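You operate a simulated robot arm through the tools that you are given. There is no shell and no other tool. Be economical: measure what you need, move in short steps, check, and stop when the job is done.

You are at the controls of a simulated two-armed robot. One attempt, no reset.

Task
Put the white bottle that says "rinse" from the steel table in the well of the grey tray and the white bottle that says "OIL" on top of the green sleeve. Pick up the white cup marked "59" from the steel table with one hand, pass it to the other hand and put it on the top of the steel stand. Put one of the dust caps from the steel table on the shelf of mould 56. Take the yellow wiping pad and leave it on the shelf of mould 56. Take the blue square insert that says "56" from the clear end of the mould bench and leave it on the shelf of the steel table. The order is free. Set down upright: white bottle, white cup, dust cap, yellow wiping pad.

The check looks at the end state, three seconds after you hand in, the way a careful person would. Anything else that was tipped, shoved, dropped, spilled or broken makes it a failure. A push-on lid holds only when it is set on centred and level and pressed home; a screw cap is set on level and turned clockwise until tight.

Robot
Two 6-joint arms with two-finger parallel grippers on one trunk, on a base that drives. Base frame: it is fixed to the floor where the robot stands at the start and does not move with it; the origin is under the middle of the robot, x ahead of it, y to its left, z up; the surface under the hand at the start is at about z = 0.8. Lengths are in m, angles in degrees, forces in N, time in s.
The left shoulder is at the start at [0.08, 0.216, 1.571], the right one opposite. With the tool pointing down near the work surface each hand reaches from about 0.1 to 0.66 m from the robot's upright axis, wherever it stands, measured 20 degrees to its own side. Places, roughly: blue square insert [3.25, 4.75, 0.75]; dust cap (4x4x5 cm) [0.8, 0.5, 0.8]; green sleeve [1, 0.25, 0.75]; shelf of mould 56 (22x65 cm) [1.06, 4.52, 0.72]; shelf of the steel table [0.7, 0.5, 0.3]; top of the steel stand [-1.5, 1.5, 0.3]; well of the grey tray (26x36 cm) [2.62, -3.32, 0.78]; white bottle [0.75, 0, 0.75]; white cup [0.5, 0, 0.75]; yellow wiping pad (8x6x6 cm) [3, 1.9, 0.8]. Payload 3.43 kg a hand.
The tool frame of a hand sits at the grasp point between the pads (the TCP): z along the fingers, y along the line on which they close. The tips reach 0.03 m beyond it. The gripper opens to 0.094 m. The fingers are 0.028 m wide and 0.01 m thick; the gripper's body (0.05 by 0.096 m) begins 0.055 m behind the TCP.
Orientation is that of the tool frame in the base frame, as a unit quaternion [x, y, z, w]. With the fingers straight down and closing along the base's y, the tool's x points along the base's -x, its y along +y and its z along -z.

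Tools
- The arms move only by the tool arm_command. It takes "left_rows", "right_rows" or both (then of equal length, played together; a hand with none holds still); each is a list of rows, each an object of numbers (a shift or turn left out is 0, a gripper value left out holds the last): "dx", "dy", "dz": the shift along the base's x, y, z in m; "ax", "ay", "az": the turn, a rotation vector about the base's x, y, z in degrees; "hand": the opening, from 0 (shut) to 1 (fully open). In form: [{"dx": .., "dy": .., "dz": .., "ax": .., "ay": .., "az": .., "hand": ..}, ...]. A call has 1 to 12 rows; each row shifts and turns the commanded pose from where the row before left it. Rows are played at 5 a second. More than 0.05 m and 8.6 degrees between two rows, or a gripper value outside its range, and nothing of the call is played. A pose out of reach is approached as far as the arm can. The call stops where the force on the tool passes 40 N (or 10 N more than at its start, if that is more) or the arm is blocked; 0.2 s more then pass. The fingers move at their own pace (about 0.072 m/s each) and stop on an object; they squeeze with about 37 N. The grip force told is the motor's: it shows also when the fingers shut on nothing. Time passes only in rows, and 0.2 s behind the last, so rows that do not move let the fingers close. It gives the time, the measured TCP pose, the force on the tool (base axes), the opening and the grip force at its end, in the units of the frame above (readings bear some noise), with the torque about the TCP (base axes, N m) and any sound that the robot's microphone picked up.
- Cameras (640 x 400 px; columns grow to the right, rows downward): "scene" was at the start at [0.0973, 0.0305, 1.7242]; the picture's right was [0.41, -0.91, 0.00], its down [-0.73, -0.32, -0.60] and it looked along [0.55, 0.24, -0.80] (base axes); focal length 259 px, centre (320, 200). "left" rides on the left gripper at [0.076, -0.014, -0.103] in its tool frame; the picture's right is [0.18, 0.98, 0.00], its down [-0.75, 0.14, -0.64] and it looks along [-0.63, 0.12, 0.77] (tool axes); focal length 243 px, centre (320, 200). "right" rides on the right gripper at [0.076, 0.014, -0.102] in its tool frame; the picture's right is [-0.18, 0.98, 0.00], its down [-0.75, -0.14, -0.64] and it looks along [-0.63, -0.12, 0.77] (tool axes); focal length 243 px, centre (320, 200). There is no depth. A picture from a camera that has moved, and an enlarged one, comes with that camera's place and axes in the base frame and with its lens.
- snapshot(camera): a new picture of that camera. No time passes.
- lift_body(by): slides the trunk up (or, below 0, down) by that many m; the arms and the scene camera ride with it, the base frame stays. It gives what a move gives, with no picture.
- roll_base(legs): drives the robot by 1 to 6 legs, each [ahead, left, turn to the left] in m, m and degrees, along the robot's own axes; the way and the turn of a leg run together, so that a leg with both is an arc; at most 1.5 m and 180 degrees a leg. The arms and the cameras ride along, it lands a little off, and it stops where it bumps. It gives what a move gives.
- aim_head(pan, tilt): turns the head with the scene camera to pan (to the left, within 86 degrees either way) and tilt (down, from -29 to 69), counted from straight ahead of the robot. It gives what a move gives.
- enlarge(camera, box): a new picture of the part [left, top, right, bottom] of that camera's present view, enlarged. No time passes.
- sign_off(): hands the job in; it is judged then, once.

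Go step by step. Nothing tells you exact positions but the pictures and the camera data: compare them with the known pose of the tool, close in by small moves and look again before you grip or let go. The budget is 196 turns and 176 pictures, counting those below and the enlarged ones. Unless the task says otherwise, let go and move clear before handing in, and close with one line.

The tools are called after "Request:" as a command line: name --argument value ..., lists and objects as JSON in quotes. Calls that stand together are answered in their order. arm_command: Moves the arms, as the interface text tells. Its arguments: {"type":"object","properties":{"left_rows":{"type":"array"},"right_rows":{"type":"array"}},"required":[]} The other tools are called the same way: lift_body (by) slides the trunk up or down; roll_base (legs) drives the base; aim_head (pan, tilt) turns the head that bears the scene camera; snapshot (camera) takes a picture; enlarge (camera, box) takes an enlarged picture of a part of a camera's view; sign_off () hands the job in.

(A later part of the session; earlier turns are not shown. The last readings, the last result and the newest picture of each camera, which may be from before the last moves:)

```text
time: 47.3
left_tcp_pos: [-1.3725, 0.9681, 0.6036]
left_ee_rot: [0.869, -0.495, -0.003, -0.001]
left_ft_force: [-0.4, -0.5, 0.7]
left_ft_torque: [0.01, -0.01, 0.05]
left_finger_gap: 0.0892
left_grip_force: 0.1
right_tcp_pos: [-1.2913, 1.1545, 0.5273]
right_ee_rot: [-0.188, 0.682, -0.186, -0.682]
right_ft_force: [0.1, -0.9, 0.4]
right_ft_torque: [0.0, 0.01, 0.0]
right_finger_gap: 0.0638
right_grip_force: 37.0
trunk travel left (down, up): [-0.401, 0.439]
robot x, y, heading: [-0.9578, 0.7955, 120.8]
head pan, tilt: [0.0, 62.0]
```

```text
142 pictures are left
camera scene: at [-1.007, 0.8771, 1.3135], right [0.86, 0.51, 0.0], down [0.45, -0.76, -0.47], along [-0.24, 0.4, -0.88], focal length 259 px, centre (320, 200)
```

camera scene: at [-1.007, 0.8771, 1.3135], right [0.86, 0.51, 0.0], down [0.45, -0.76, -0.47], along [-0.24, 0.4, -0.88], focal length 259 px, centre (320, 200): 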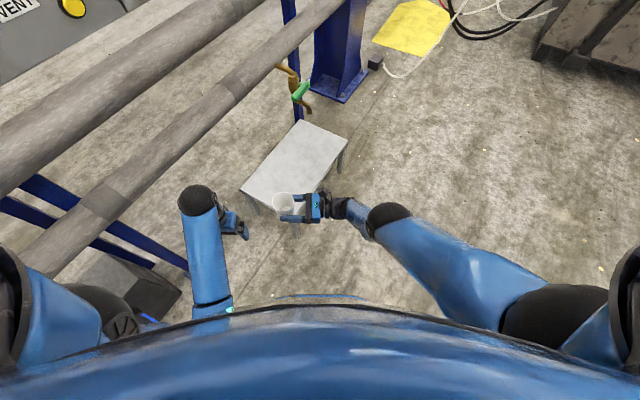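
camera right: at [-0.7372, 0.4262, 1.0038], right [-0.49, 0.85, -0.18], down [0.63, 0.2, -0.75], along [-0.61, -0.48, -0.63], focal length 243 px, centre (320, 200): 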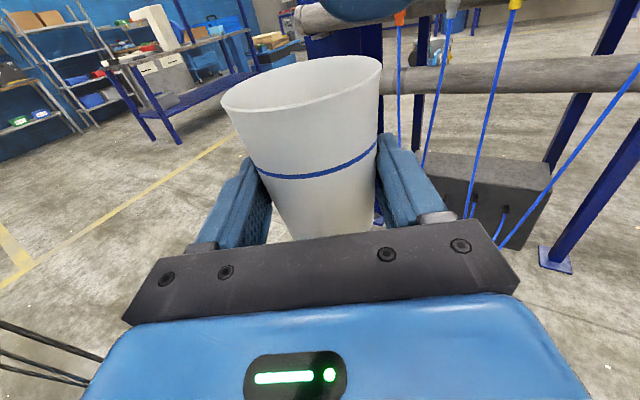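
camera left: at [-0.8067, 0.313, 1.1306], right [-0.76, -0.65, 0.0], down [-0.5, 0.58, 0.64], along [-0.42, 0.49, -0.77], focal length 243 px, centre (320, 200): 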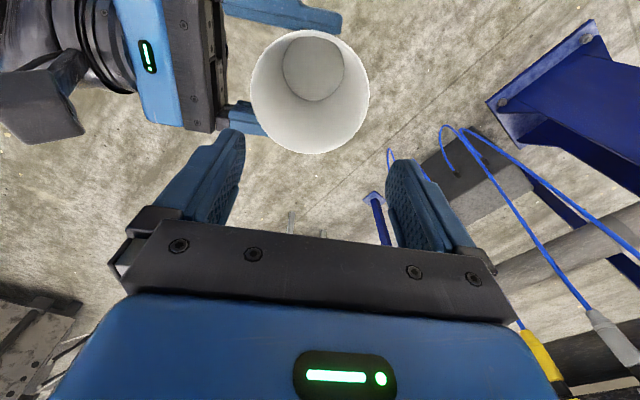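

The stand's centre is near (-1.474, 1.43) at z 0.3. I'll extend the right arm 15 cm forward and see if it reaches.

Request:
arm_command --right_rows '[{"dx": -0.0191, "dy": 0.0323}, {"dx": -0.0191, "dy": 0.0323}, {"dx": -0.0191, "dy": 0.0323}, {"dx": -0.0191, "dy": 0.0323}]'

Request:
roll_base --legs '[[0.12, 0, 0]]'

Request:
snapshot --camera "scene"

Request:
snapshot --camera "right"

```text
time: 48.3
left_tcp_pos: [-1.372, 0.9694, 0.6048]
left_ee_rot: [0.869, -0.495, -0.004, -0.002]
left_ft_force: [-0.3, 0.1, -0.4]
left_ft_torque: [0.02, -0.02, 0.04]
left_finger_gap: 0.0894
left_grip_force: 0.1
right_tcp_pos: [-1.3211, 1.2379, 0.5999]
right_ee_rot: [-0.188, 0.683, -0.187, -0.681]
right_ft_force: [-0.4, -0.2, 0.5]
right_ft_torque: [-0.01, -0.02, -0.04]
right_finger_gap: 0.0638
right_grip_force: 36.8
right hand out of reach, approached as far as the arm can: row 1, 2, 3, 4
trunk travel left (down, up): [-0.401, 0.439]
robot x, y, heading: [-0.961, 0.7911, 120.6]
head pan, tilt: [0.0, 62.0]
```

```text
time: 49.5
left_tcp_pos: [-1.434, 1.0722, 0.6039]
left_ee_rot: [0.869, -0.496, -0.004, -0.002]
left_ft_force: [1.1, 0.0, 0.0]
left_ft_torque: [-0.01, 0.03, 0.0]
left_finger_gap: 0.0893
left_grip_force: 0.0
right_tcp_pos: [-1.3826, 1.3412, 0.6013]
right_ee_rot: [-0.187, 0.682, -0.186, -0.682]
right_ft_force: [-0.2, -0.2, -0.2]
right_ft_torque: [0.01, 0.01, -0.03]
right_finger_gap: 0.0637
right_grip_force: 37.3
trunk travel left (down, up): [-0.401, 0.439]
robot x, y, heading: [-1.0171, 0.8955, 120.6]
head pan, tilt: [0.0, 62.0]
```

```text
141 pictures are left
camera scene: at [-1.0683, 0.9805, 1.3135], right [0.86, 0.51, 0.0], down [0.45, -0.76, -0.47], along [-0.24, 0.4, -0.88], focal length 259 px, centre (320, 200)
```

scene: 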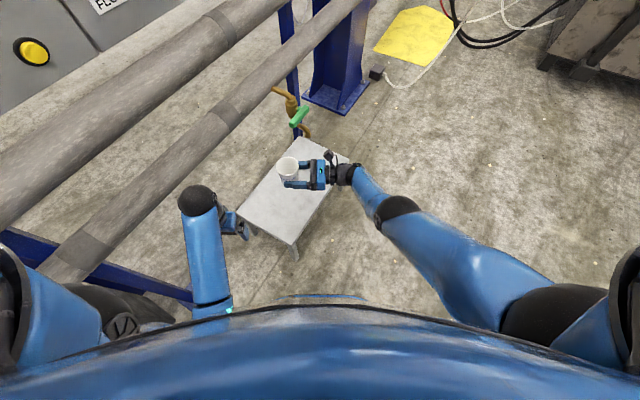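

```text
140 pictures are left
camera right: at [-1.3003, 1.4068, 0.6766], right [-0.5, 0.85, -0.18], down [0.62, 0.21, -0.75], along [-0.6, -0.49, -0.63], focal length 243 px, centre (320, 200)
```

right: 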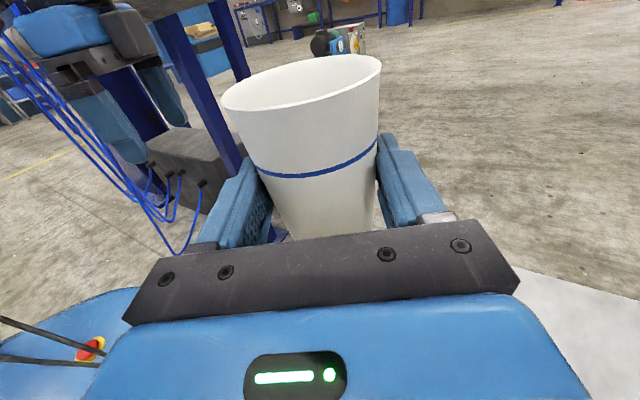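

The arm is extended and the cup hangs over the stand near (-1.396, 1.333), 7 cm in from the edge. I'll lower the trunk most of the way and look.

Request:
lift_body --by -0.22

Request:
snapshot --camera "scene"

Request:
snapshot --camera "right"

Request:
snapshot --camera "left"

```text
time: 51.9
left_tcp_pos: [-1.4332, 1.0717, 0.3845]
left_ee_rot: [0.868, -0.496, -0.003, -0.002]
left_ft_force: [-0.3, 0.4, -0.3]
left_ft_torque: [0.0, 0.04, -0.01]
left_finger_gap: 0.0893
left_grip_force: 0.1
right_tcp_pos: [-1.382, 1.3421, 0.3816]
right_ee_rot: [-0.187, 0.682, -0.186, -0.682]
right_ft_force: [0.8, -0.3, -0.5]
right_ft_torque: [0.01, -0.04, 0.01]
right_finger_gap: 0.0634
right_grip_force: 36.8
trunk travel left (down, up): [-0.181, 0.659]
robot x, y, heading: [-1.0193, 0.9009, 120.8]
head pan, tilt: [0.0, 62.0]
```

```text
139 pictures are left
camera scene: at [-1.068, 0.98, 1.0936], right [0.86, 0.51, 0.0], down [0.45, -0.76, -0.47], along [-0.24, 0.4, -0.88], focal length 259 px, centre (320, 200)
```

scene: 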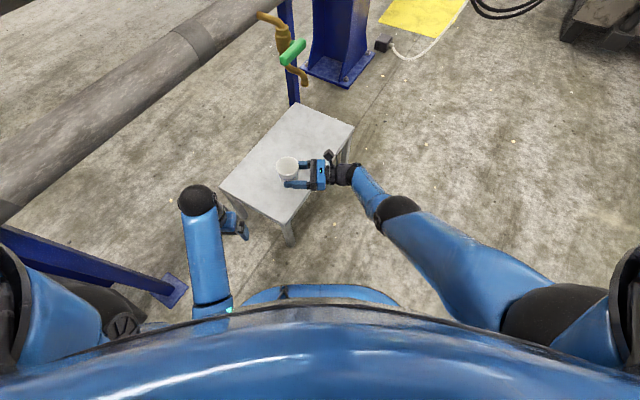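

```text
138 pictures are left
camera right: at [-1.3002, 1.4066, 0.4569], right [-0.5, 0.85, -0.18], down [0.62, 0.21, -0.75], along [-0.6, -0.49, -0.63], focal length 243 px, centre (320, 200)
```

right: 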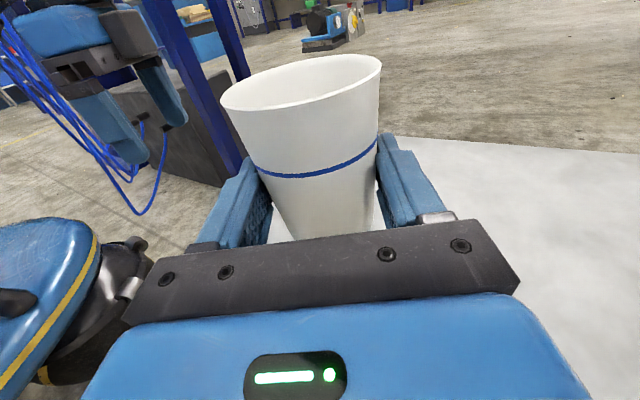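

```text
137 pictures are left
camera left: at [-1.3822, 1.0127, 0.488], right [-0.75, -0.66, 0.0], down [-0.5, 0.57, 0.65], along [-0.43, 0.49, -0.76], focal length 243 px, centre (320, 200)
```

left: 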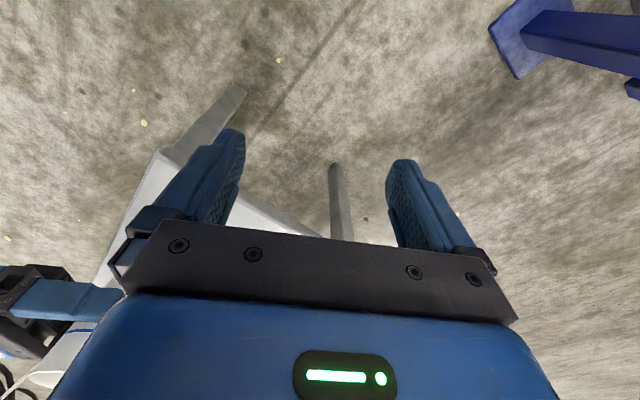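

The left hand clears the stand. I'll lower another 3 cm, then finish with the arm in small force-watched steps.

Request:
lift_body --by -0.028

Request:
enlarge --camera "scene" --box '[240, 110, 380, 220]'

```text
time: 52.6
left_tcp_pos: [-1.4342, 1.0725, 0.3567]
left_ee_rot: [0.869, -0.495, -0.003, -0.001]
left_ft_force: [-0.1, -0.3, 0.2]
left_ft_torque: [-0.02, 0.02, 0.0]
left_finger_gap: 0.0893
left_grip_force: 0.0
right_tcp_pos: [-1.3815, 1.3424, 0.3534]
right_ee_rot: [-0.187, 0.682, -0.186, -0.682]
right_ft_force: [-0.8, -0.2, 0.9]
right_ft_torque: [-0.01, 0.0, 0.0]
right_finger_gap: 0.0635
right_grip_force: 37.2
trunk travel left (down, up): [-0.153, 0.687]
robot x, y, heading: [-1.0201, 0.8976, 120.9]
head pan, tilt: [0.0, 62.0]
```

```text
3.64 times, centred on (310, 165) of scene
camera zoom: at [-1.0679, 0.98, 1.0655], right [0.86, 0.51, 0.0], down [0.45, -0.76, -0.47], along [-0.24, 0.4, -0.88], focal length 941 px, centre (356, 327)
```

zoom: 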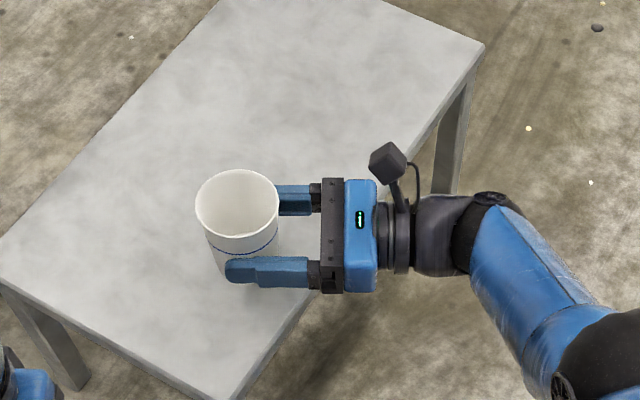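

The wrist overhangs the edge and is clear. I'll lower in fine steps.

Request:
lift_body --by -0.008

Request:
lift_body --by -0.005

```text
time: 53.1
left_tcp_pos: [-1.4343, 1.071, 0.3485]
left_ee_rot: [0.869, -0.495, -0.003, -0.001]
left_ft_force: [-0.4, -0.4, -0.3]
left_ft_torque: [-0.03, 0.01, -0.02]
left_finger_gap: 0.0892
left_grip_force: 0.1
right_tcp_pos: [-1.3823, 1.3432, 0.3451]
right_ee_rot: [-0.187, 0.682, -0.186, -0.682]
right_ft_force: [0.6, -0.3, 0.3]
right_ft_torque: [0.03, 0.02, 0.03]
right_finger_gap: 0.063
right_grip_force: 37.3
trunk travel left (down, up): [-0.145, 0.695]
robot x, y, heading: [-1.0198, 0.9006, 120.9]
head pan, tilt: [0.0, 62.0]
```

```text
time: 53.7
left_tcp_pos: [-1.4334, 1.0719, 0.3431]
left_ee_rot: [0.868, -0.496, -0.003, -0.001]
left_ft_force: [0.2, 0.7, 0.4]
left_ft_torque: [-0.01, 0.01, -0.01]
left_finger_gap: 0.0894
left_grip_force: 0.0
right_tcp_pos: [-1.3832, 1.342, 0.3401]
right_ee_rot: [-0.189, 0.682, -0.186, -0.681]
right_ft_force: [-1.2, -0.4, -0.1]
right_ft_torque: [-0.03, -0.04, 0.01]
right_finger_gap: 0.0631
right_grip_force: 36.1
trunk travel left (down, up): [-0.14, 0.7]
robot x, y, heading: [-1.0205, 0.8998, 120.5]
head pan, tilt: [0.0, 62.0]
```

No contact yet, so I'll continue.

Request:
lift_body --by -0.005

Request:
lift_body --by -0.004

Request:
enlarge --camera "scene" --box '[260, 130, 340, 200]'

```text
time: 54.2
left_tcp_pos: [-1.4334, 1.0713, 0.3383]
left_ee_rot: [0.869, -0.496, -0.004, -0.001]
left_ft_force: [-0.1, -0.5, 0.1]
left_ft_torque: [0.01, 0.01, 0.0]
left_finger_gap: 0.0895
left_grip_force: 0.0
right_tcp_pos: [-1.3832, 1.3419, 0.3348]
right_ee_rot: [-0.186, 0.683, -0.185, -0.682]
right_ft_force: [-0.1, -0.6, 0.7]
right_ft_torque: [-0.01, -0.02, -0.01]
right_finger_gap: 0.0631
right_grip_force: 36.8
trunk travel left (down, up): [-0.135, 0.705]
robot x, y, heading: [-1.0177, 0.8996, 120.9]
head pan, tilt: [0.0, 62.0]
```

```text
time: 54.8
left_tcp_pos: [-1.4332, 1.0715, 0.3342]
left_ee_rot: [0.869, -0.495, -0.004, -0.001]
left_ft_force: [0.4, 0.2, 0.3]
left_ft_torque: [-0.01, 0.0, 0.02]
left_finger_gap: 0.0894
left_grip_force: 0.1
right_tcp_pos: [-1.3819, 1.343, 0.329]
right_ee_rot: [-0.187, 0.683, -0.185, -0.682]
right_ft_force: [0.1, -0.2, 1.1]
right_ft_torque: [0.02, -0.05, -0.03]
right_finger_gap: 0.0629
right_grip_force: 36.7
trunk travel left (down, up): [-0.131, 0.709]
robot x, y, heading: [-1.0227, 0.9001, 120.8]
head pan, tilt: [0.0, 62.0]
```

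```text
5.71 times, centred on (300, 165) of scene
camera zoom: at [-1.068, 0.9801, 1.0435], right [0.86, 0.51, 0.0], down [0.45, -0.76, -0.47], along [-0.24, 0.4, -0.88], focal length 1479 px, centre (434, 400)
```

zoom: 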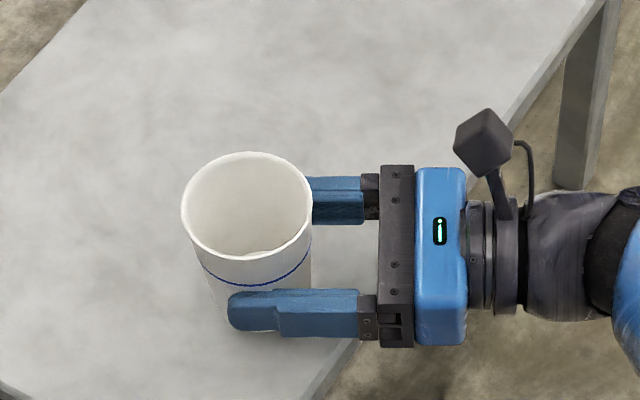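

Still no contact, so the stand top is a bit under 0.29. Continuing gently.

Request:
lift_body --by -0.005

Request:
lift_body --by -0.004

```text
time: 55.3
left_tcp_pos: [-1.4337, 1.0728, 0.3295]
left_ee_rot: [0.869, -0.495, -0.004, 0.0]
left_ft_force: [-0.7, 0.4, 1.3]
left_ft_torque: [0.02, 0.0, -0.03]
left_finger_gap: 0.0891
left_grip_force: 0.2
right_tcp_pos: [-1.3828, 1.3413, 0.3258]
right_ee_rot: [-0.187, 0.682, -0.185, -0.682]
right_ft_force: [-0.2, -0.6, 1.6]
right_ft_torque: [0.07, -0.06, 0.01]
right_finger_gap: 0.0633
right_grip_force: 37.0
trunk travel left (down, up): [-0.126, 0.714]
robot x, y, heading: [-1.0186, 0.8988, 120.5]
head pan, tilt: [0.0, 62.0]
```

```text
time: 55.8
left_tcp_pos: [-1.4332, 1.0712, 0.3267]
left_ee_rot: [0.869, -0.495, -0.005, -0.001]
left_ft_force: [0.5, 0.2, 0.1]
left_ft_torque: [0.01, 0.01, 0.0]
left_finger_gap: 0.0893
left_grip_force: 0.1
right_tcp_pos: [-1.3824, 1.341, 0.3255]
right_ee_rot: [0.191, -0.68, 0.186, 0.683]
right_ft_force: [11.2, -9.1, 28.4]
right_ft_torque: [0.87, -1.71, -0.79]
right_finger_gap: 0.0633
right_grip_force: 36.7
trunk travel left (down, up): [-0.122, 0.718]
robot x, y, heading: [-1.019, 0.8978, 120.5]
head pan, tilt: [0.0, 62.0]
```

The contact is on the gripper body at the stand's edge, about 6.7 cm behind the TCP, not under the cup. I'll raise 3 mm and look at how high the cup's bottom sits.

Request:
lift_body --by 0.003

Request:
enlarge --camera "scene" --box '[272, 145, 312, 175]'

Request:
snapshot --camera "left"

```text
time: 56.4
left_tcp_pos: [-1.4336, 1.0724, 0.3289]
left_ee_rot: [0.869, -0.494, -0.004, -0.001]
left_ft_force: [-1.0, 0.9, -0.3]
left_ft_torque: [-0.01, 0.0, 0.0]
left_finger_gap: 0.0892
left_grip_force: 0.1
right_tcp_pos: [-1.3828, 1.3419, 0.3262]
right_ee_rot: [-0.188, 0.682, -0.186, -0.682]
right_ft_force: [3.2, -1.1, 17.3]
right_ft_torque: [0.72, -0.92, -0.16]
right_finger_gap: 0.0633
right_grip_force: 37.2
trunk travel left (down, up): [-0.125, 0.715]
robot x, y, heading: [-1.0184, 0.8945, 120.8]
head pan, tilt: [0.0, 62.0]
```

```text
13.33 times, centred on (292, 160) of scene
camera zoom: at [-1.0672, 0.9788, 1.0376], right [0.86, 0.51, 0.0], down [0.45, -0.76, -0.47], along [-0.24, 0.41, -0.88], focal length 3451 px, centre (693, 733)
```

zoom: 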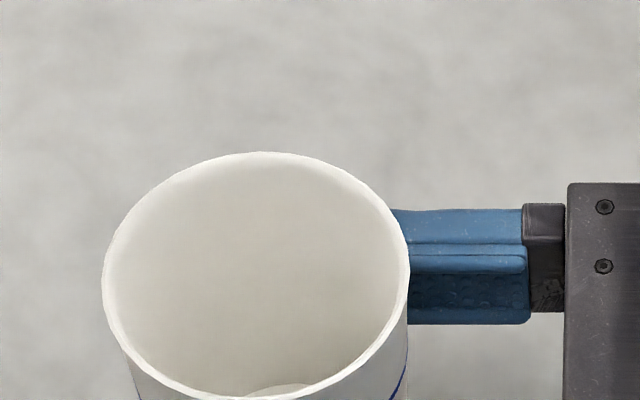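

```text
133 pictures are left
camera left: at [-1.3821, 1.0123, 0.4325], right [-0.75, -0.66, 0.0], down [-0.5, 0.57, 0.65], along [-0.43, 0.49, -0.76], focal length 243 px, centre (320, 200)
```

left: 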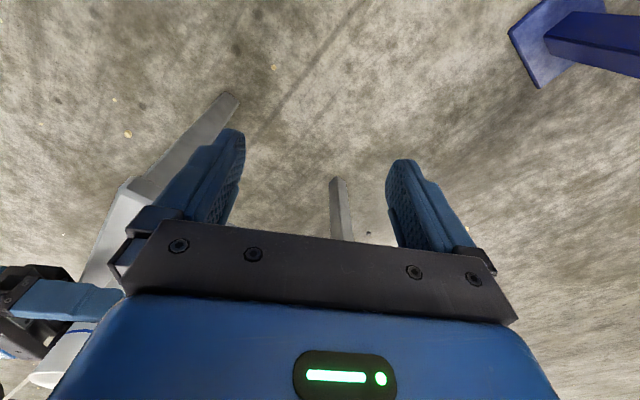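

The cup's rim is near z 0.385, so its base is within a few mm of the top. I'll unload the gripper, then open slowly and let it settle.

Request:
lift_body --by 0.003

Request:
arm_command --right_rows '[{"hand": 0.7}, {"hand": 0.72}, {"hand": 0.75}, {}, {}]'

Request:
snapshot --camera "right"

Request:
enlarge --camera "scene" --box '[260, 120, 340, 190]'

```text
time: 56.9
left_tcp_pos: [-1.4335, 1.0722, 0.3319]
left_ee_rot: [0.869, -0.495, -0.004, 0.0]
left_ft_force: [0.1, 0.2, 0.6]
left_ft_torque: [0.01, 0.01, 0.03]
left_finger_gap: 0.0891
left_grip_force: 0.0
right_tcp_pos: [-1.382, 1.3409, 0.3253]
right_ee_rot: [-0.186, 0.683, -0.187, -0.681]
right_ft_force: [-0.3, -0.1, -0.2]
right_ft_torque: [0.0, -0.01, 0.0]
right_finger_gap: 0.0631
right_grip_force: 37.2
trunk travel left (down, up): [-0.128, 0.712]
robot x, y, heading: [-1.0205, 0.8967, 120.7]
head pan, tilt: [0.0, 62.0]
```

```text
time: 58.1
left_tcp_pos: [-1.4326, 1.0707, 0.3313]
left_ee_rot: [0.869, -0.496, -0.004, -0.002]
left_ft_force: [-0.7, -0.2, 0.3]
left_ft_torque: [0.03, 0.0, 0.02]
left_finger_gap: 0.0892
left_grip_force: 0.1
right_tcp_pos: [-1.3822, 1.3426, 0.3276]
right_ee_rot: [-0.187, 0.682, -0.186, -0.682]
right_ft_force: [-0.6, -0.4, 0.3]
right_ft_torque: [0.01, 0.02, 0.02]
right_finger_gap: 0.0705
right_grip_force: 0.0
trunk travel left (down, up): [-0.128, 0.712]
robot x, y, heading: [-1.0169, 0.8985, 121.0]
head pan, tilt: [0.0, 62.0]
```

```text
132 pictures are left
camera right: at [-1.3002, 1.4067, 0.4038], right [-0.5, 0.85, -0.18], down [0.62, 0.21, -0.75], along [-0.6, -0.49, -0.63], focal length 243 px, centre (320, 200)
```

right: 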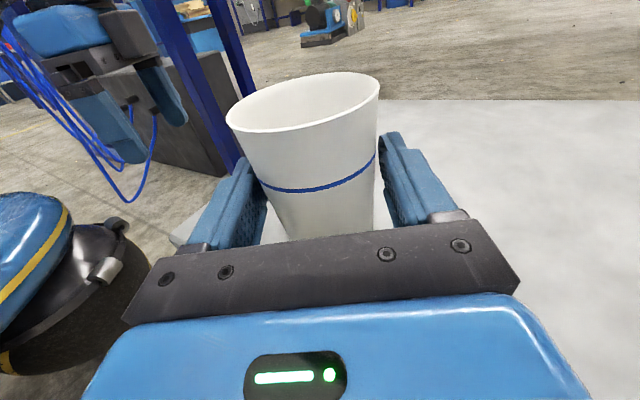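

```text
5.71 times, centred on (300, 155) of scene
camera zoom: at [-1.068, 0.9801, 1.0405], right [0.86, 0.51, 0.0], down [0.45, -0.76, -0.47], along [-0.24, 0.4, -0.88], focal length 1479 px, centre (434, 457)
```

zoom: 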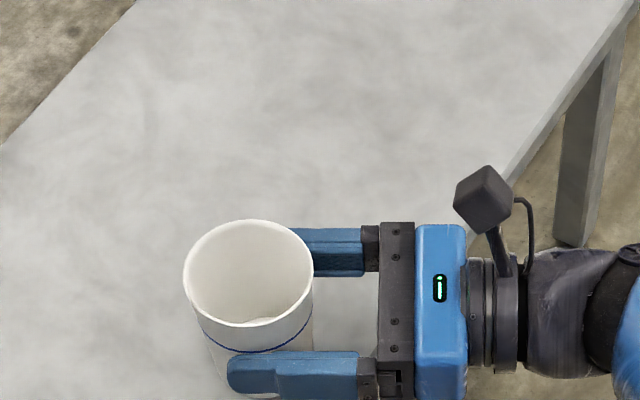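

The cup has settled upright on the stand. I'll open fully and withdraw straight back.

Request:
arm_command --right_rows '[{"hand": 1}, {}, {"dx": 0.017, "dy": 0.01}, {"dx": 0.034, "dy": 0.02}, {"dx": 0.034, "dy": 0.02}, {"dx": 0.034, "dy": 0.02}]'

Request:
snapshot --camera "scene"

```text
time: 59.5
left_tcp_pos: [-1.4328, 1.0719, 0.3304]
left_ee_rot: [0.869, -0.495, -0.003, -0.001]
left_ft_force: [-0.7, 0.0, -0.8]
left_ft_torque: [0.01, 0.0, 0.0]
left_finger_gap: 0.0894
left_grip_force: 0.1
right_tcp_pos: [-1.2647, 1.4119, 0.3267]
right_ee_rot: [-0.186, 0.683, -0.185, -0.682]
right_ft_force: [-1.0, 1.0, 0.4]
right_ft_torque: [0.0, 0.03, 0.04]
right_finger_gap: 0.0942
right_grip_force: 0.0
trunk travel left (down, up): [-0.128, 0.712]
robot x, y, heading: [-1.0157, 0.9023, 120.5]
head pan, tilt: [0.0, 62.0]
```

```text
130 pictures are left
camera scene: at [-1.0679, 0.9803, 1.0405], right [0.86, 0.51, 0.0], down [0.45, -0.76, -0.47], along [-0.24, 0.4, -0.88], focal length 259 px, centre (320, 200)
```

scene: 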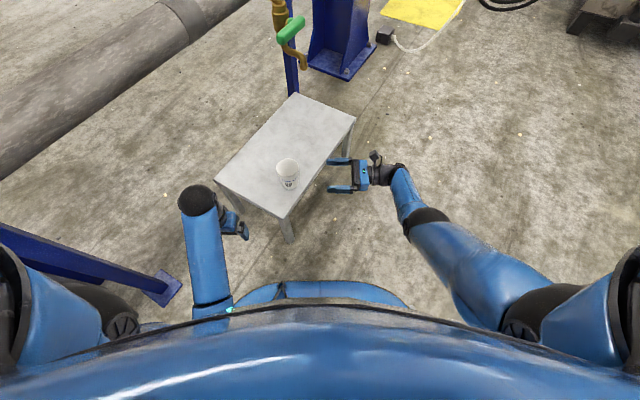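

Cup 59 stands upright on the steel stand. I'll raise the trunk, back off, and turn the right hand back to pointing down.

Request:
lift_body --by 0.7

Request:
roll_base --legs '[[-0.4, 0, 0]]'

Request:
arm_command --right_rows '[{"ax": 4.15, "ay": -7.05}, {"ax": 4.15, "ay": -7.05}, {"ax": 4.15, "ay": -7.05}, {"ax": 4.15, "ay": -7.05}, {"ax": 4.15, "ay": -7.05}, {"ax": 4.15, "ay": -7.05}, {"ax": 4.15, "ay": -7.05}, {"ax": 4.15, "ay": -7.05}, {"ax": 4.15, "ay": -7.05}, {"ax": 4.15, "ay": -7.05}, {"ax": 4.1, "ay": -6.9}]'

Request:
arm_command --right_rows '[{"az": 8.2}, {"az": 8.2}, {"az": 8.2}, {"az": 8.2}, {"az": 8.2}, {"az": 8.2}, {"az": 8.2}, {"az": 8.2}, {"az": 8.2}, {"az": 8.2}, {"az": 8}]'

Request:
snapshot --camera "scene"

```text
refused: 0.7 is not a number from -0.4 to 0.4
```

```text
time: 62.0
left_tcp_pos: [-1.231, 0.7272, 0.3321]
left_ee_rot: [0.869, -0.494, -0.004, -0.001]
left_ft_force: [0.4, 0.7, -0.4]
left_ft_torque: [-0.02, 0.0, 0.01]
left_finger_gap: 0.0896
left_grip_force: 0.0
right_tcp_pos: [-1.0609, 1.067, 0.3264]
right_ee_rot: [-0.187, 0.682, -0.187, -0.682]
right_ft_force: [0.1, 0.3, 0.1]
right_ft_torque: [-0.02, 0.0, 0.02]
right_finger_gap: 0.094
right_grip_force: 0.0
trunk travel left (down, up): [-0.128, 0.712]
robot x, y, heading: [-0.8168, 0.555, 121.0]
head pan, tilt: [0.0, 62.0]
```

```text
time: 64.4
left_tcp_pos: [-1.2299, 0.7272, 0.3312]
left_ee_rot: [0.869, -0.494, -0.003, -0.002]
left_ft_force: [-0.3, -0.1, -0.5]
left_ft_torque: [-0.03, 0.05, 0.01]
left_finger_gap: 0.0892
left_grip_force: 0.0
right_tcp_pos: [-1.061, 1.0667, 0.3252]
right_ee_rot: [-0.264, 0.965, -0.002, 0.001]
right_ft_force: [0.4, -0.4, -0.7]
right_ft_torque: [0.02, -0.01, -0.02]
right_finger_gap: 0.0938
right_grip_force: 0.0
trunk travel left (down, up): [-0.128, 0.712]
robot x, y, heading: [-0.8111, 0.5566, 121.0]
head pan, tilt: [0.0, 62.0]
```

```text
time: 66.8
left_tcp_pos: [-1.2289, 0.7264, 0.3315]
left_ee_rot: [0.869, -0.494, -0.003, -0.001]
left_ft_force: [-0.9, 0.3, -0.1]
left_ft_torque: [0.03, -0.01, -0.01]
left_finger_gap: 0.0893
left_grip_force: 0.1
right_tcp_pos: [-1.0599, 1.0665, 0.3256]
right_ee_rot: [0.869, -0.495, 0.001, -0.001]
right_ft_force: [-1.0, -0.5, -0.2]
right_ft_torque: [0.01, -0.01, -0.03]
right_finger_gap: 0.094
right_grip_force: 0.0
trunk travel left (down, up): [-0.128, 0.712]
robot x, y, heading: [-0.815, 0.5555, 120.7]
head pan, tilt: [0.0, 62.0]
```

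```text
129 pictures are left
camera scene: at [-0.8637, 0.636, 1.0405], right [0.86, 0.51, 0.0], down [0.45, -0.76, -0.47], along [-0.24, 0.4, -0.88], focal length 259 px, centre (320, 200)
```

scene: 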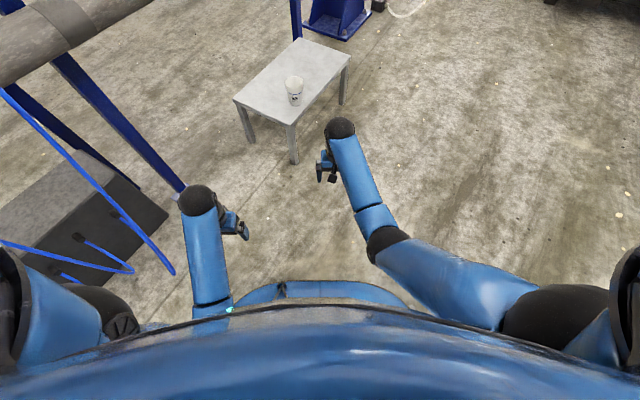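

Both hands point down again. I'll raise the trunk, turn back to heading 0, and approach the near-left side of the table.

Request:
lift_body --by 0.4

Request:
lift_body --by 0.31

Request:
roll_base --legs '[[0, 0, -120.7], [0.45, 0.0, 0]]'

Request:
aim_head --pan 10 --tilt 45

Request:
snapshot --camera "scene"

```text
time: 70.6
left_tcp_pos: [-1.2288, 0.7268, 0.7308]
left_ee_rot: [0.87, -0.494, -0.003, -0.001]
left_ft_force: [-0.1, -0.6, -0.7]
left_ft_torque: [0.0, 0.04, 0.0]
left_finger_gap: 0.0892
left_grip_force: 0.0
right_tcp_pos: [-1.0593, 1.0659, 0.727]
right_ee_rot: [0.868, -0.496, 0.001, -0.002]
right_ft_force: [0.4, -0.3, -0.5]
right_ft_torque: [-0.01, 0.01, 0.02]
right_finger_gap: 0.094
right_grip_force: 0.1
trunk travel left (down, up): [-0.528, 0.312]
robot x, y, heading: [-0.8116, 0.5555, 120.8]
head pan, tilt: [0.0, 62.0]
```

```text
time: 73.7
left_tcp_pos: [-1.2297, 0.7275, 1.0412]
left_ee_rot: [0.87, -0.494, -0.003, -0.001]
left_ft_force: [0.4, -0.2, -0.4]
left_ft_torque: [0.04, -0.01, 0.0]
left_finger_gap: 0.0893
left_grip_force: 0.0
right_tcp_pos: [-1.0613, 1.0661, 1.0354]
right_ee_rot: [0.869, -0.495, 0.002, 0.0]
right_ft_force: [-0.5, 0.6, 0.0]
right_ft_torque: [0.03, 0.01, 0.02]
right_finger_gap: 0.0938
right_grip_force: 0.0
trunk travel left (down, up): [-0.838, 0.002]
robot x, y, heading: [-0.8158, 0.5542, 120.9]
head pan, tilt: [0.0, 62.0]
```

```text
time: 81.5
left_tcp_pos: [0.0044, 0.778, 1.0412]
left_ee_rot: [0.027, 1.0, 0.001, 0.005]
left_ft_force: [-0.4, 0.2, 0.1]
left_ft_torque: [0.01, -0.06, -0.02]
left_finger_gap: 0.0894
left_grip_force: 0.0
right_tcp_pos: [0.191, 0.447, 1.0381]
right_ee_rot: [0.029, 1.0, -0.002, 0.0]
right_ft_force: [-0.5, -0.4, -0.3]
right_ft_torque: [-0.03, 0.01, -0.02]
right_finger_gap: 0.0941
right_grip_force: 0.1
trunk travel left (down, up): [-0.838, 0.002]
robot x, y, heading: [-0.3671, 0.5276, -3.1]
head pan, tilt: [0.0, 62.0]
```

```text
time: 82.3
left_tcp_pos: [0.0056, 0.777, 1.0427]
left_ee_rot: [0.028, 1.0, 0.0, 0.003]
left_ft_force: [0.3, 0.0, -0.3]
left_ft_torque: [-0.05, -0.01, 0.01]
left_finger_gap: 0.0894
left_grip_force: 0.1
right_tcp_pos: [0.1936, 0.4476, 1.0364]
right_ee_rot: [0.03, 1.0, -0.002, -0.001]
right_ft_force: [-0.8, 0.5, -0.8]
right_ft_torque: [0.02, 0.01, 0.02]
right_finger_gap: 0.0937
right_grip_force: 0.0
trunk travel left (down, up): [-0.838, 0.002]
robot x, y, heading: [-0.37, 0.5303, -3.3]
head pan, tilt: [10.0, 45.0]
```

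```text
128 pictures are left
camera scene: at [-0.2583, 0.5382, 1.7722], right [0.12, -0.99, 0.0], down [-0.7, -0.08, -0.71], along [0.7, 0.08, -0.71], focal length 259 px, centre (320, 200)
```

scene: 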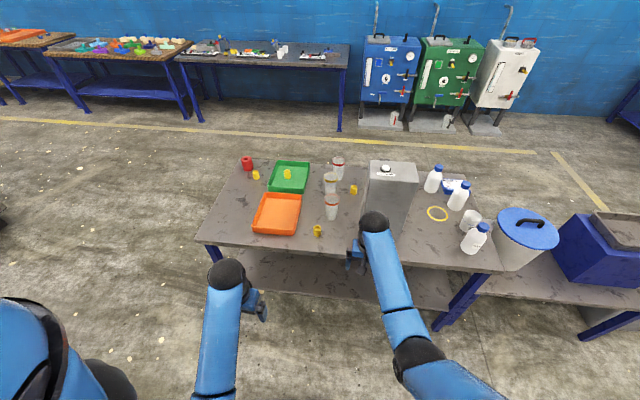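

I can see several yellow caps and the shelf beneath the table. I'll take a closer look at the caps.

Request:
enlarge --camera "scene" --box '[210, 140, 380, 260]'

```text
3.33 times, centred on (295, 200) of scene
camera zoom: at [-0.2583, 0.5382, 1.7722], right [0.12, -0.99, 0.0], down [-0.7, -0.08, -0.71], along [0.7, 0.08, -0.71], focal length 863 px, centre (403, 200)
```

zoom: 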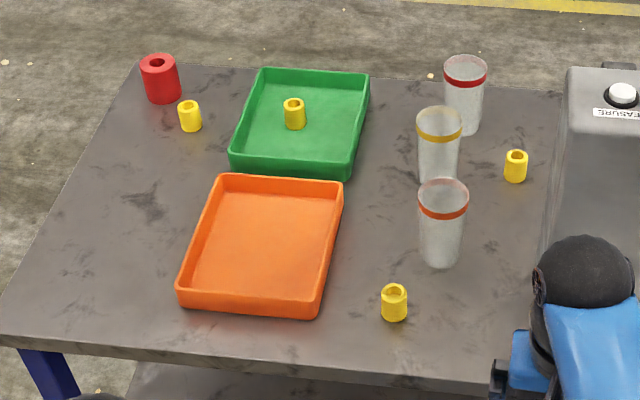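

The near yellow cap is at about (0.474, 0.637). I'll tuck the right hand back and drive up so the left can reach it.

Request:
arm_command --right_rows '[{"dy": -0.04, "dx": -0.02}, {"dy": -0.04, "dx": -0.02}, {"dy": -0.03, "dx": -0.03}]'

Request:
roll_base --legs '[[0, 0, 3.3], [0.27, 0.0, 0]]'

Request:
snapshot --camera "scene"

```text
time: 83.1
left_tcp_pos: [0.0047, 0.7777, 1.0419]
left_ee_rot: [0.027, 1.0, 0.002, 0.004]
left_ft_force: [-0.3, 0.6, 0.6]
left_ft_torque: [-0.02, -0.01, 0.01]
left_finger_gap: 0.089
left_grip_force: 0.0
right_tcp_pos: [0.1206, 0.3389, 1.0367]
right_ee_rot: [0.03, 1.0, -0.002, -0.001]
right_ft_force: [0.2, 0.2, 0.5]
right_ft_torque: [0.02, -0.01, -0.02]
right_finger_gap: 0.094
right_grip_force: 0.1
trunk travel left (down, up): [-0.838, 0.002]
robot x, y, heading: [-0.3688, 0.5308, -3.0]
head pan, tilt: [10.0, 45.0]
```

```text
time: 85.5
left_tcp_pos: [0.2606, 0.7998, 1.042]
left_ee_rot: [-0.002, 1.0, 0.0, 0.006]
left_ft_force: [-0.2, 0.4, 1.1]
left_ft_torque: [0.0, 0.0, -0.01]
left_finger_gap: 0.0894
left_grip_force: 0.0
right_tcp_pos: [0.4023, 0.3695, 1.0385]
right_ee_rot: [0.0, 1.0, -0.002, 0.0]
right_ft_force: [0.4, 0.1, 1.0]
right_ft_torque: [-0.01, 0.0, 0.0]
right_finger_gap: 0.094
right_grip_force: 0.0
trunk travel left (down, up): [-0.838, 0.002]
robot x, y, heading: [-0.0944, 0.53, 0.2]
head pan, tilt: [10.0, 45.0]
```

```text
126 pictures are left
camera scene: at [0.0093, 0.5453, 1.7727], right [0.18, -0.98, 0.0], down [-0.69, -0.13, -0.71], along [0.7, 0.13, -0.7], focal length 259 px, centre (320, 200)
```

scene: 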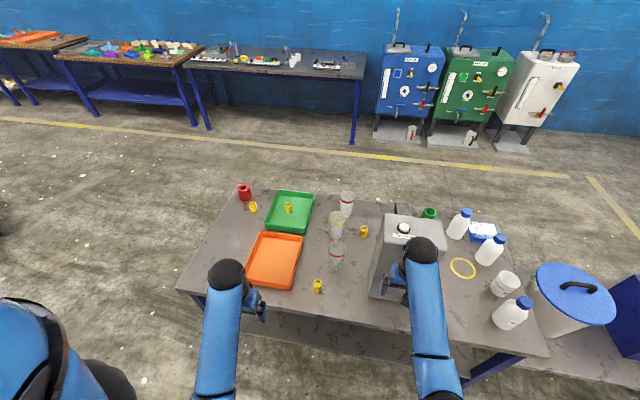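

The left hand now goes over the cap.

Request:
arm_command --left_rows '[{"dx": 0.0427, "dy": -0.0326, "dz": -0.01, "hand": 1}, {"dx": 0.0427, "dy": -0.0326, "dz": -0.01}, {"dx": 0.0427, "dy": -0.0326, "dz": -0.01}, {"dx": 0.0427, "dy": -0.0326, "dz": -0.01}, {"dx": 0.0427, "dy": -0.0326, "dz": -0.02}, {"dz": -0.04}]'

Request:
snapshot --camera "left"

```text
refused: row 1 steps farther than a row can; nothing moved
```

```text
125 pictures are left
camera left: at [0.1837, 0.7852, 1.1458], right [-0.19, 0.98, 0.0], down [0.75, 0.14, 0.65], along [0.64, 0.12, -0.76], focal length 243 px, centre (320, 200)
```

left: 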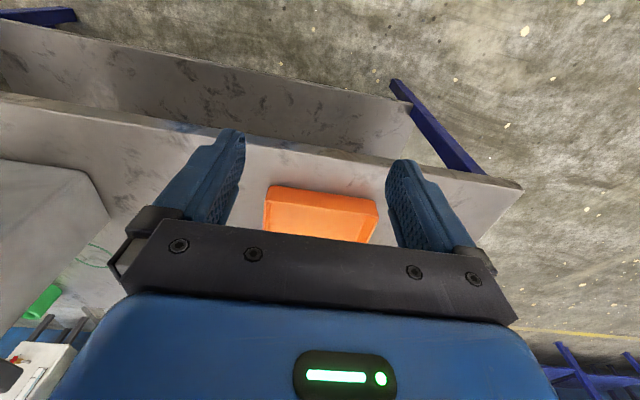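

The step was too large, so I'll use smaller rows.

Request:
arm_command --left_rows '[{"dx": 0.0355, "dy": -0.027, "hand": 1}, {"dx": 0.0355, "dy": -0.027}, {"dx": 0.0355, "dy": -0.027}, {"dx": 0.0355, "dy": -0.027}, {"dx": 0.0355, "dy": -0.027}, {"dx": 0.0355, "dy": -0.027}, {"dz": -0.045}, {"dz": -0.045}]'

Request:
snapshot --camera "left"

```text
time: 87.3
left_tcp_pos: [0.4774, 0.6396, 0.9505]
left_ee_rot: [-0.002, 1.0, 0.0, 0.004]
left_ft_force: [0.6, 0.1, 0.3]
left_ft_torque: [0.03, -0.01, -0.02]
left_finger_gap: 0.094
left_grip_force: 0.1
right_tcp_pos: [0.4068, 0.3694, 1.0359]
right_ee_rot: [0.0, 1.0, -0.003, 0.0]
right_ft_force: [1.2, -0.2, -0.1]
right_ft_torque: [-0.01, 0.0, -0.01]
right_finger_gap: 0.0939
right_grip_force: 0.0
trunk travel left (down, up): [-0.838, 0.002]
robot x, y, heading: [-0.0973, 0.5338, 0.2]
head pan, tilt: [10.0, 45.0]
```

```text
124 pictures are left
camera left: at [0.4002, 0.6252, 1.0538], right [-0.19, 0.98, 0.0], down [0.75, 0.14, 0.65], along [0.64, 0.12, -0.76], focal length 243 px, centre (320, 200)
```

left: 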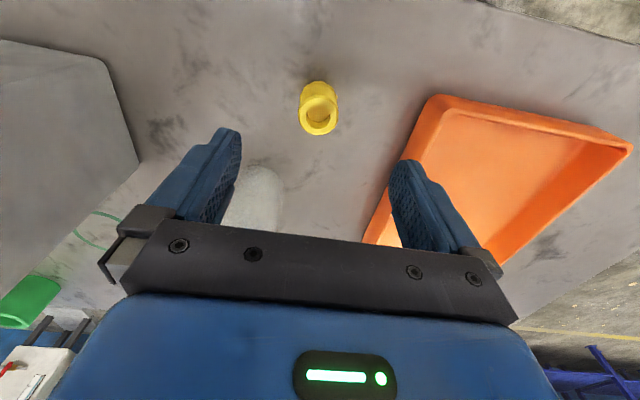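

The cap is centred between the fingers. I'll descend to z≈0.84 and grip.

Request:
arm_command --left_rows '[{"dz": -0.04}, {"dz": -0.04}, {"dz": -0.03}, {"hand": 0}, {}, {}, {}, {"dz": 0.03}, {"dz": 0.04}, {"dz": 0.03}]'

Request:
snapshot --camera "left"

```text
time: 89.5
left_tcp_pos: [0.4758, 0.6382, 0.9401]
left_ee_rot: [-0.001, 1.0, 0.002, 0.003]
left_ft_force: [0.1, 0.7, -0.5]
left_ft_torque: [-0.01, -0.05, 0.0]
left_finger_gap: 0.034
left_grip_force: 37.2
right_tcp_pos: [0.4051, 0.3686, 1.0368]
right_ee_rot: [0.0, 1.0, -0.002, -0.001]
right_ft_force: [-0.1, 0.7, -0.2]
right_ft_torque: [0.03, -0.04, 0.01]
right_finger_gap: 0.094
right_grip_force: 0.0
trunk travel left (down, up): [-0.838, 0.002]
robot x, y, heading: [-0.0967, 0.5311, 0.3]
head pan, tilt: [10.0, 45.0]
```

```text
123 pictures are left
camera left: at [0.3999, 0.6242, 1.0433], right [-0.19, 0.98, 0.0], down [0.75, 0.14, 0.65], along [0.64, 0.12, -0.76], focal length 243 px, centre (320, 200)
```

left: 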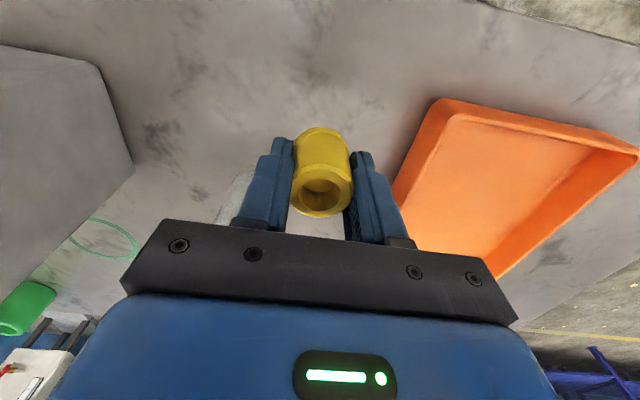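

The dust cap is held. Now I'll go around the left end of the table to its far side, to read the bottle labels and work there.

Request:
arm_command --left_rows '[{"dz": 0.04}, {"dz": 0.04}]'

Request:
roll_base --legs '[[-0.45, 0, 0], [0, 1.4, 0], [1.5, 0, 0], [0.6, 0, 0], [0, 0, 179.5]]'

Request:
aim_head --pan 20 --tilt 40

Request:
snapshot --camera "scene"

```text
time: 90.1
left_tcp_pos: [0.4759, 0.6385, 1.0222]
left_ee_rot: [-0.001, 1.0, 0.001, 0.003]
left_ft_force: [0.0, -0.1, 0.5]
left_ft_torque: [-0.01, -0.02, 0.01]
left_finger_gap: 0.0337
left_grip_force: 36.8
right_tcp_pos: [0.4052, 0.3689, 1.0369]
right_ee_rot: [0.0, 1.0, -0.002, 0.0]
right_ft_force: [0.0, 0.2, 0.1]
right_ft_torque: [0.0, 0.0, -0.01]
right_finger_gap: 0.094
right_grip_force: 0.0
trunk travel left (down, up): [-0.838, 0.002]
robot x, y, heading: [-0.0951, 0.5283, 0.2]
head pan, tilt: [10.0, 45.0]
```

```text
time: 116.7
left_tcp_pos: [0.9859, 1.8714, 1.0208]
left_ee_rot: [0.999, -0.046, -0.004, 0.001]
left_ft_force: [1.2, 0.2, -0.4]
left_ft_torque: [0.03, 0.0, 0.0]
left_finger_gap: 0.0341
left_grip_force: 37.0
right_tcp_pos: [1.0834, 2.1317, 1.0368]
right_ee_rot: [0.999, -0.048, 0.002, -0.002]
right_ft_force: [0.6, 0.5, -0.1]
right_ft_torque: [0.02, 0.01, 0.01]
right_finger_gap: 0.0941
right_grip_force: 0.0
trunk travel left (down, up): [-0.838, 0.002]
robot x, y, heading: [1.5647, 1.9219, 174.5]
head pan, tilt: [10.0, 45.0]
```

```text
time: 117.4
left_tcp_pos: [0.9858, 1.8694, 1.0208]
left_ee_rot: [0.999, -0.046, -0.004, 0.001]
left_ft_force: [-0.6, 0.7, 0.1]
left_ft_torque: [-0.02, 0.0, 0.0]
left_finger_gap: 0.0338
left_grip_force: 36.8
right_tcp_pos: [1.0824, 2.132, 1.0355]
right_ee_rot: [0.999, -0.049, 0.001, -0.002]
right_ft_force: [0.1, 0.3, 0.1]
right_ft_torque: [0.0, -0.02, 0.03]
right_finger_gap: 0.094
right_grip_force: 0.1
trunk travel left (down, up): [-0.838, 0.002]
robot x, y, heading: [1.5633, 1.9238, 174.8]
head pan, tilt: [20.0, 40.0]
```

```text
122 pictures are left
camera scene: at [1.4523, 1.9048, 1.7795], right [-0.25, 0.97, 0.0], down [0.62, 0.16, -0.77], along [-0.74, -0.19, -0.64], focal length 259 px, centre (320, 200)
```

scene: 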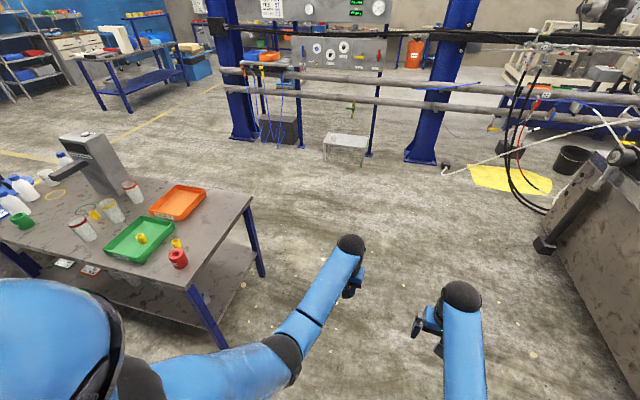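

The stand with the cup is visible in the back. I'll straighten up, strafe left along the table's far side to about y 0.15, and look.

Request:
roll_base --legs '[[0, 0, 5.2], [0, 0.9, 0], [0, 0.85, 0]]'

Request:
aim_head --pan 5 --tilt 50

Request:
snapshot --camera "scene"

Request:
enlarge --camera "scene" --box '[250, 130, 410, 270]'

```text
time: 126.8
left_tcp_pos: [1.0049, 0.0473, 1.0213]
left_ee_rot: [1.0, 0.003, -0.003, 0.001]
left_ft_force: [-0.2, 0.1, -0.5]
left_ft_torque: [0.01, 0.0, -0.03]
left_finger_gap: 0.0337
left_grip_force: 36.7
right_tcp_pos: [1.0756, 0.3181, 1.037]
right_ee_rot: [1.0, 0.001, 0.001, -0.002]
right_ft_force: [-0.6, -0.2, 0.3]
right_ft_torque: [0.0, 0.01, -0.03]
right_finger_gap: 0.0941
right_grip_force: 0.2
trunk travel left (down, up): [-0.838, 0.002]
robot x, y, heading: [1.5741, 0.1564, -179.8]
head pan, tilt: [20.0, 40.0]
```

```text
time: 127.6
left_tcp_pos: [1.005, 0.047, 1.022]
left_ee_rot: [1.0, 0.002, -0.004, 0.0]
left_ft_force: [1.0, -0.2, -0.2]
left_ft_torque: [-0.03, 0.01, 0.04]
left_finger_gap: 0.0339
left_grip_force: 37.1
right_tcp_pos: [1.0758, 0.3164, 1.0353]
right_ee_rot: [1.0, 0.0, 0.001, -0.002]
right_ft_force: [1.0, -0.2, 0.5]
right_ft_torque: [-0.02, 0.01, -0.02]
right_finger_gap: 0.0939
right_grip_force: 0.0
trunk travel left (down, up): [-0.838, 0.002]
robot x, y, heading: [1.5758, 0.1587, -179.8]
head pan, tilt: [5.0, 50.0]
```

```text
121 pictures are left
camera scene: at [1.4691, 0.1492, 1.7654], right [-0.09, 1.0, 0.0], down [0.76, 0.07, -0.64], along [-0.64, -0.06, -0.77], focal length 259 px, centre (320, 200)
```

scene: 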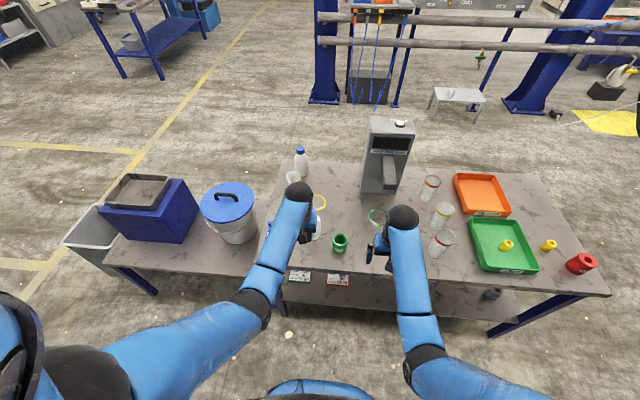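

```text
2.86 times, centred on (330, 200) of scene
camera zoom: at [1.4691, 0.1492, 1.7654], right [-0.09, 1.0, 0.0], down [0.76, 0.07, -0.64], along [-0.64, -0.06, -0.77], focal length 740 px, centre (291, 200)
```

zoom: 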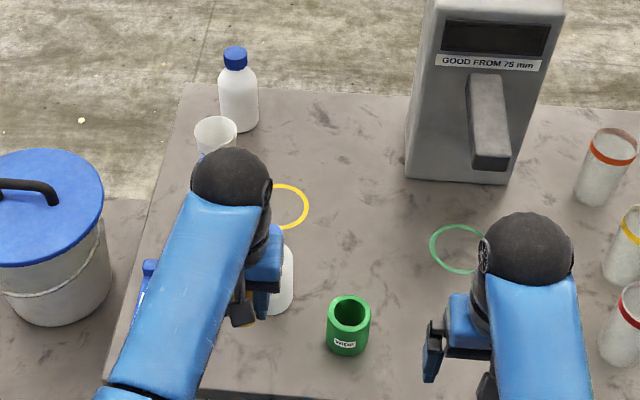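

The left arm blocks the view of the bottles. I'll swing it aside toward -y.

Request:
arm_command --left_rows '[{"dy": -0.05}, {"dy": -0.05}, {"dy": -0.05}, {"dy": -0.05}, {"dy": -0.05}, {"dy": -0.05}]'

Request:
enlarge --camera "scene" --box '[250, 130, 410, 270]'

```text
time: 129.0
left_tcp_pos: [1.0045, -0.2555, 1.022]
left_ee_rot: [1.0, 0.002, -0.003, 0.0]
left_ft_force: [0.4, -0.4, -0.2]
left_ft_torque: [0.01, 0.04, 0.04]
left_finger_gap: 0.0338
left_grip_force: 37.4
right_tcp_pos: [1.0739, 0.316, 1.0365]
right_ee_rot: [1.0, 0.0, 0.001, -0.003]
right_ft_force: [0.7, 0.0, 0.3]
right_ft_torque: [0.04, 0.02, 0.02]
right_finger_gap: 0.0938
right_grip_force: 0.0
trunk travel left (down, up): [-0.838, 0.002]
robot x, y, heading: [1.5773, 0.1557, -179.3]
head pan, tilt: [5.0, 50.0]
```

```text
2.86 times, centred on (330, 200) of scene
camera zoom: at [1.4688, 0.1466, 1.7653], right [-0.09, 1.0, 0.0], down [0.76, 0.07, -0.64], along [-0.64, -0.06, -0.77], focal length 740 px, centre (291, 200)
```

zoom: 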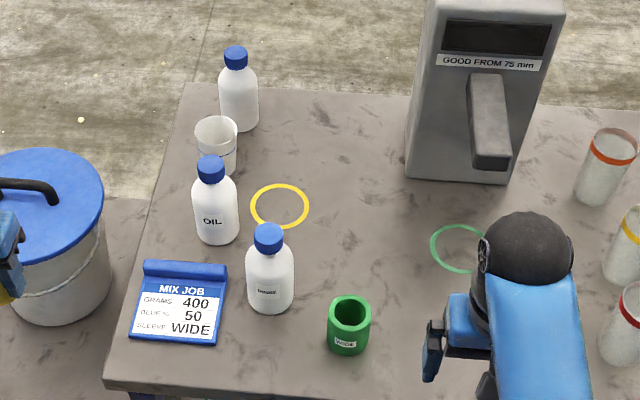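

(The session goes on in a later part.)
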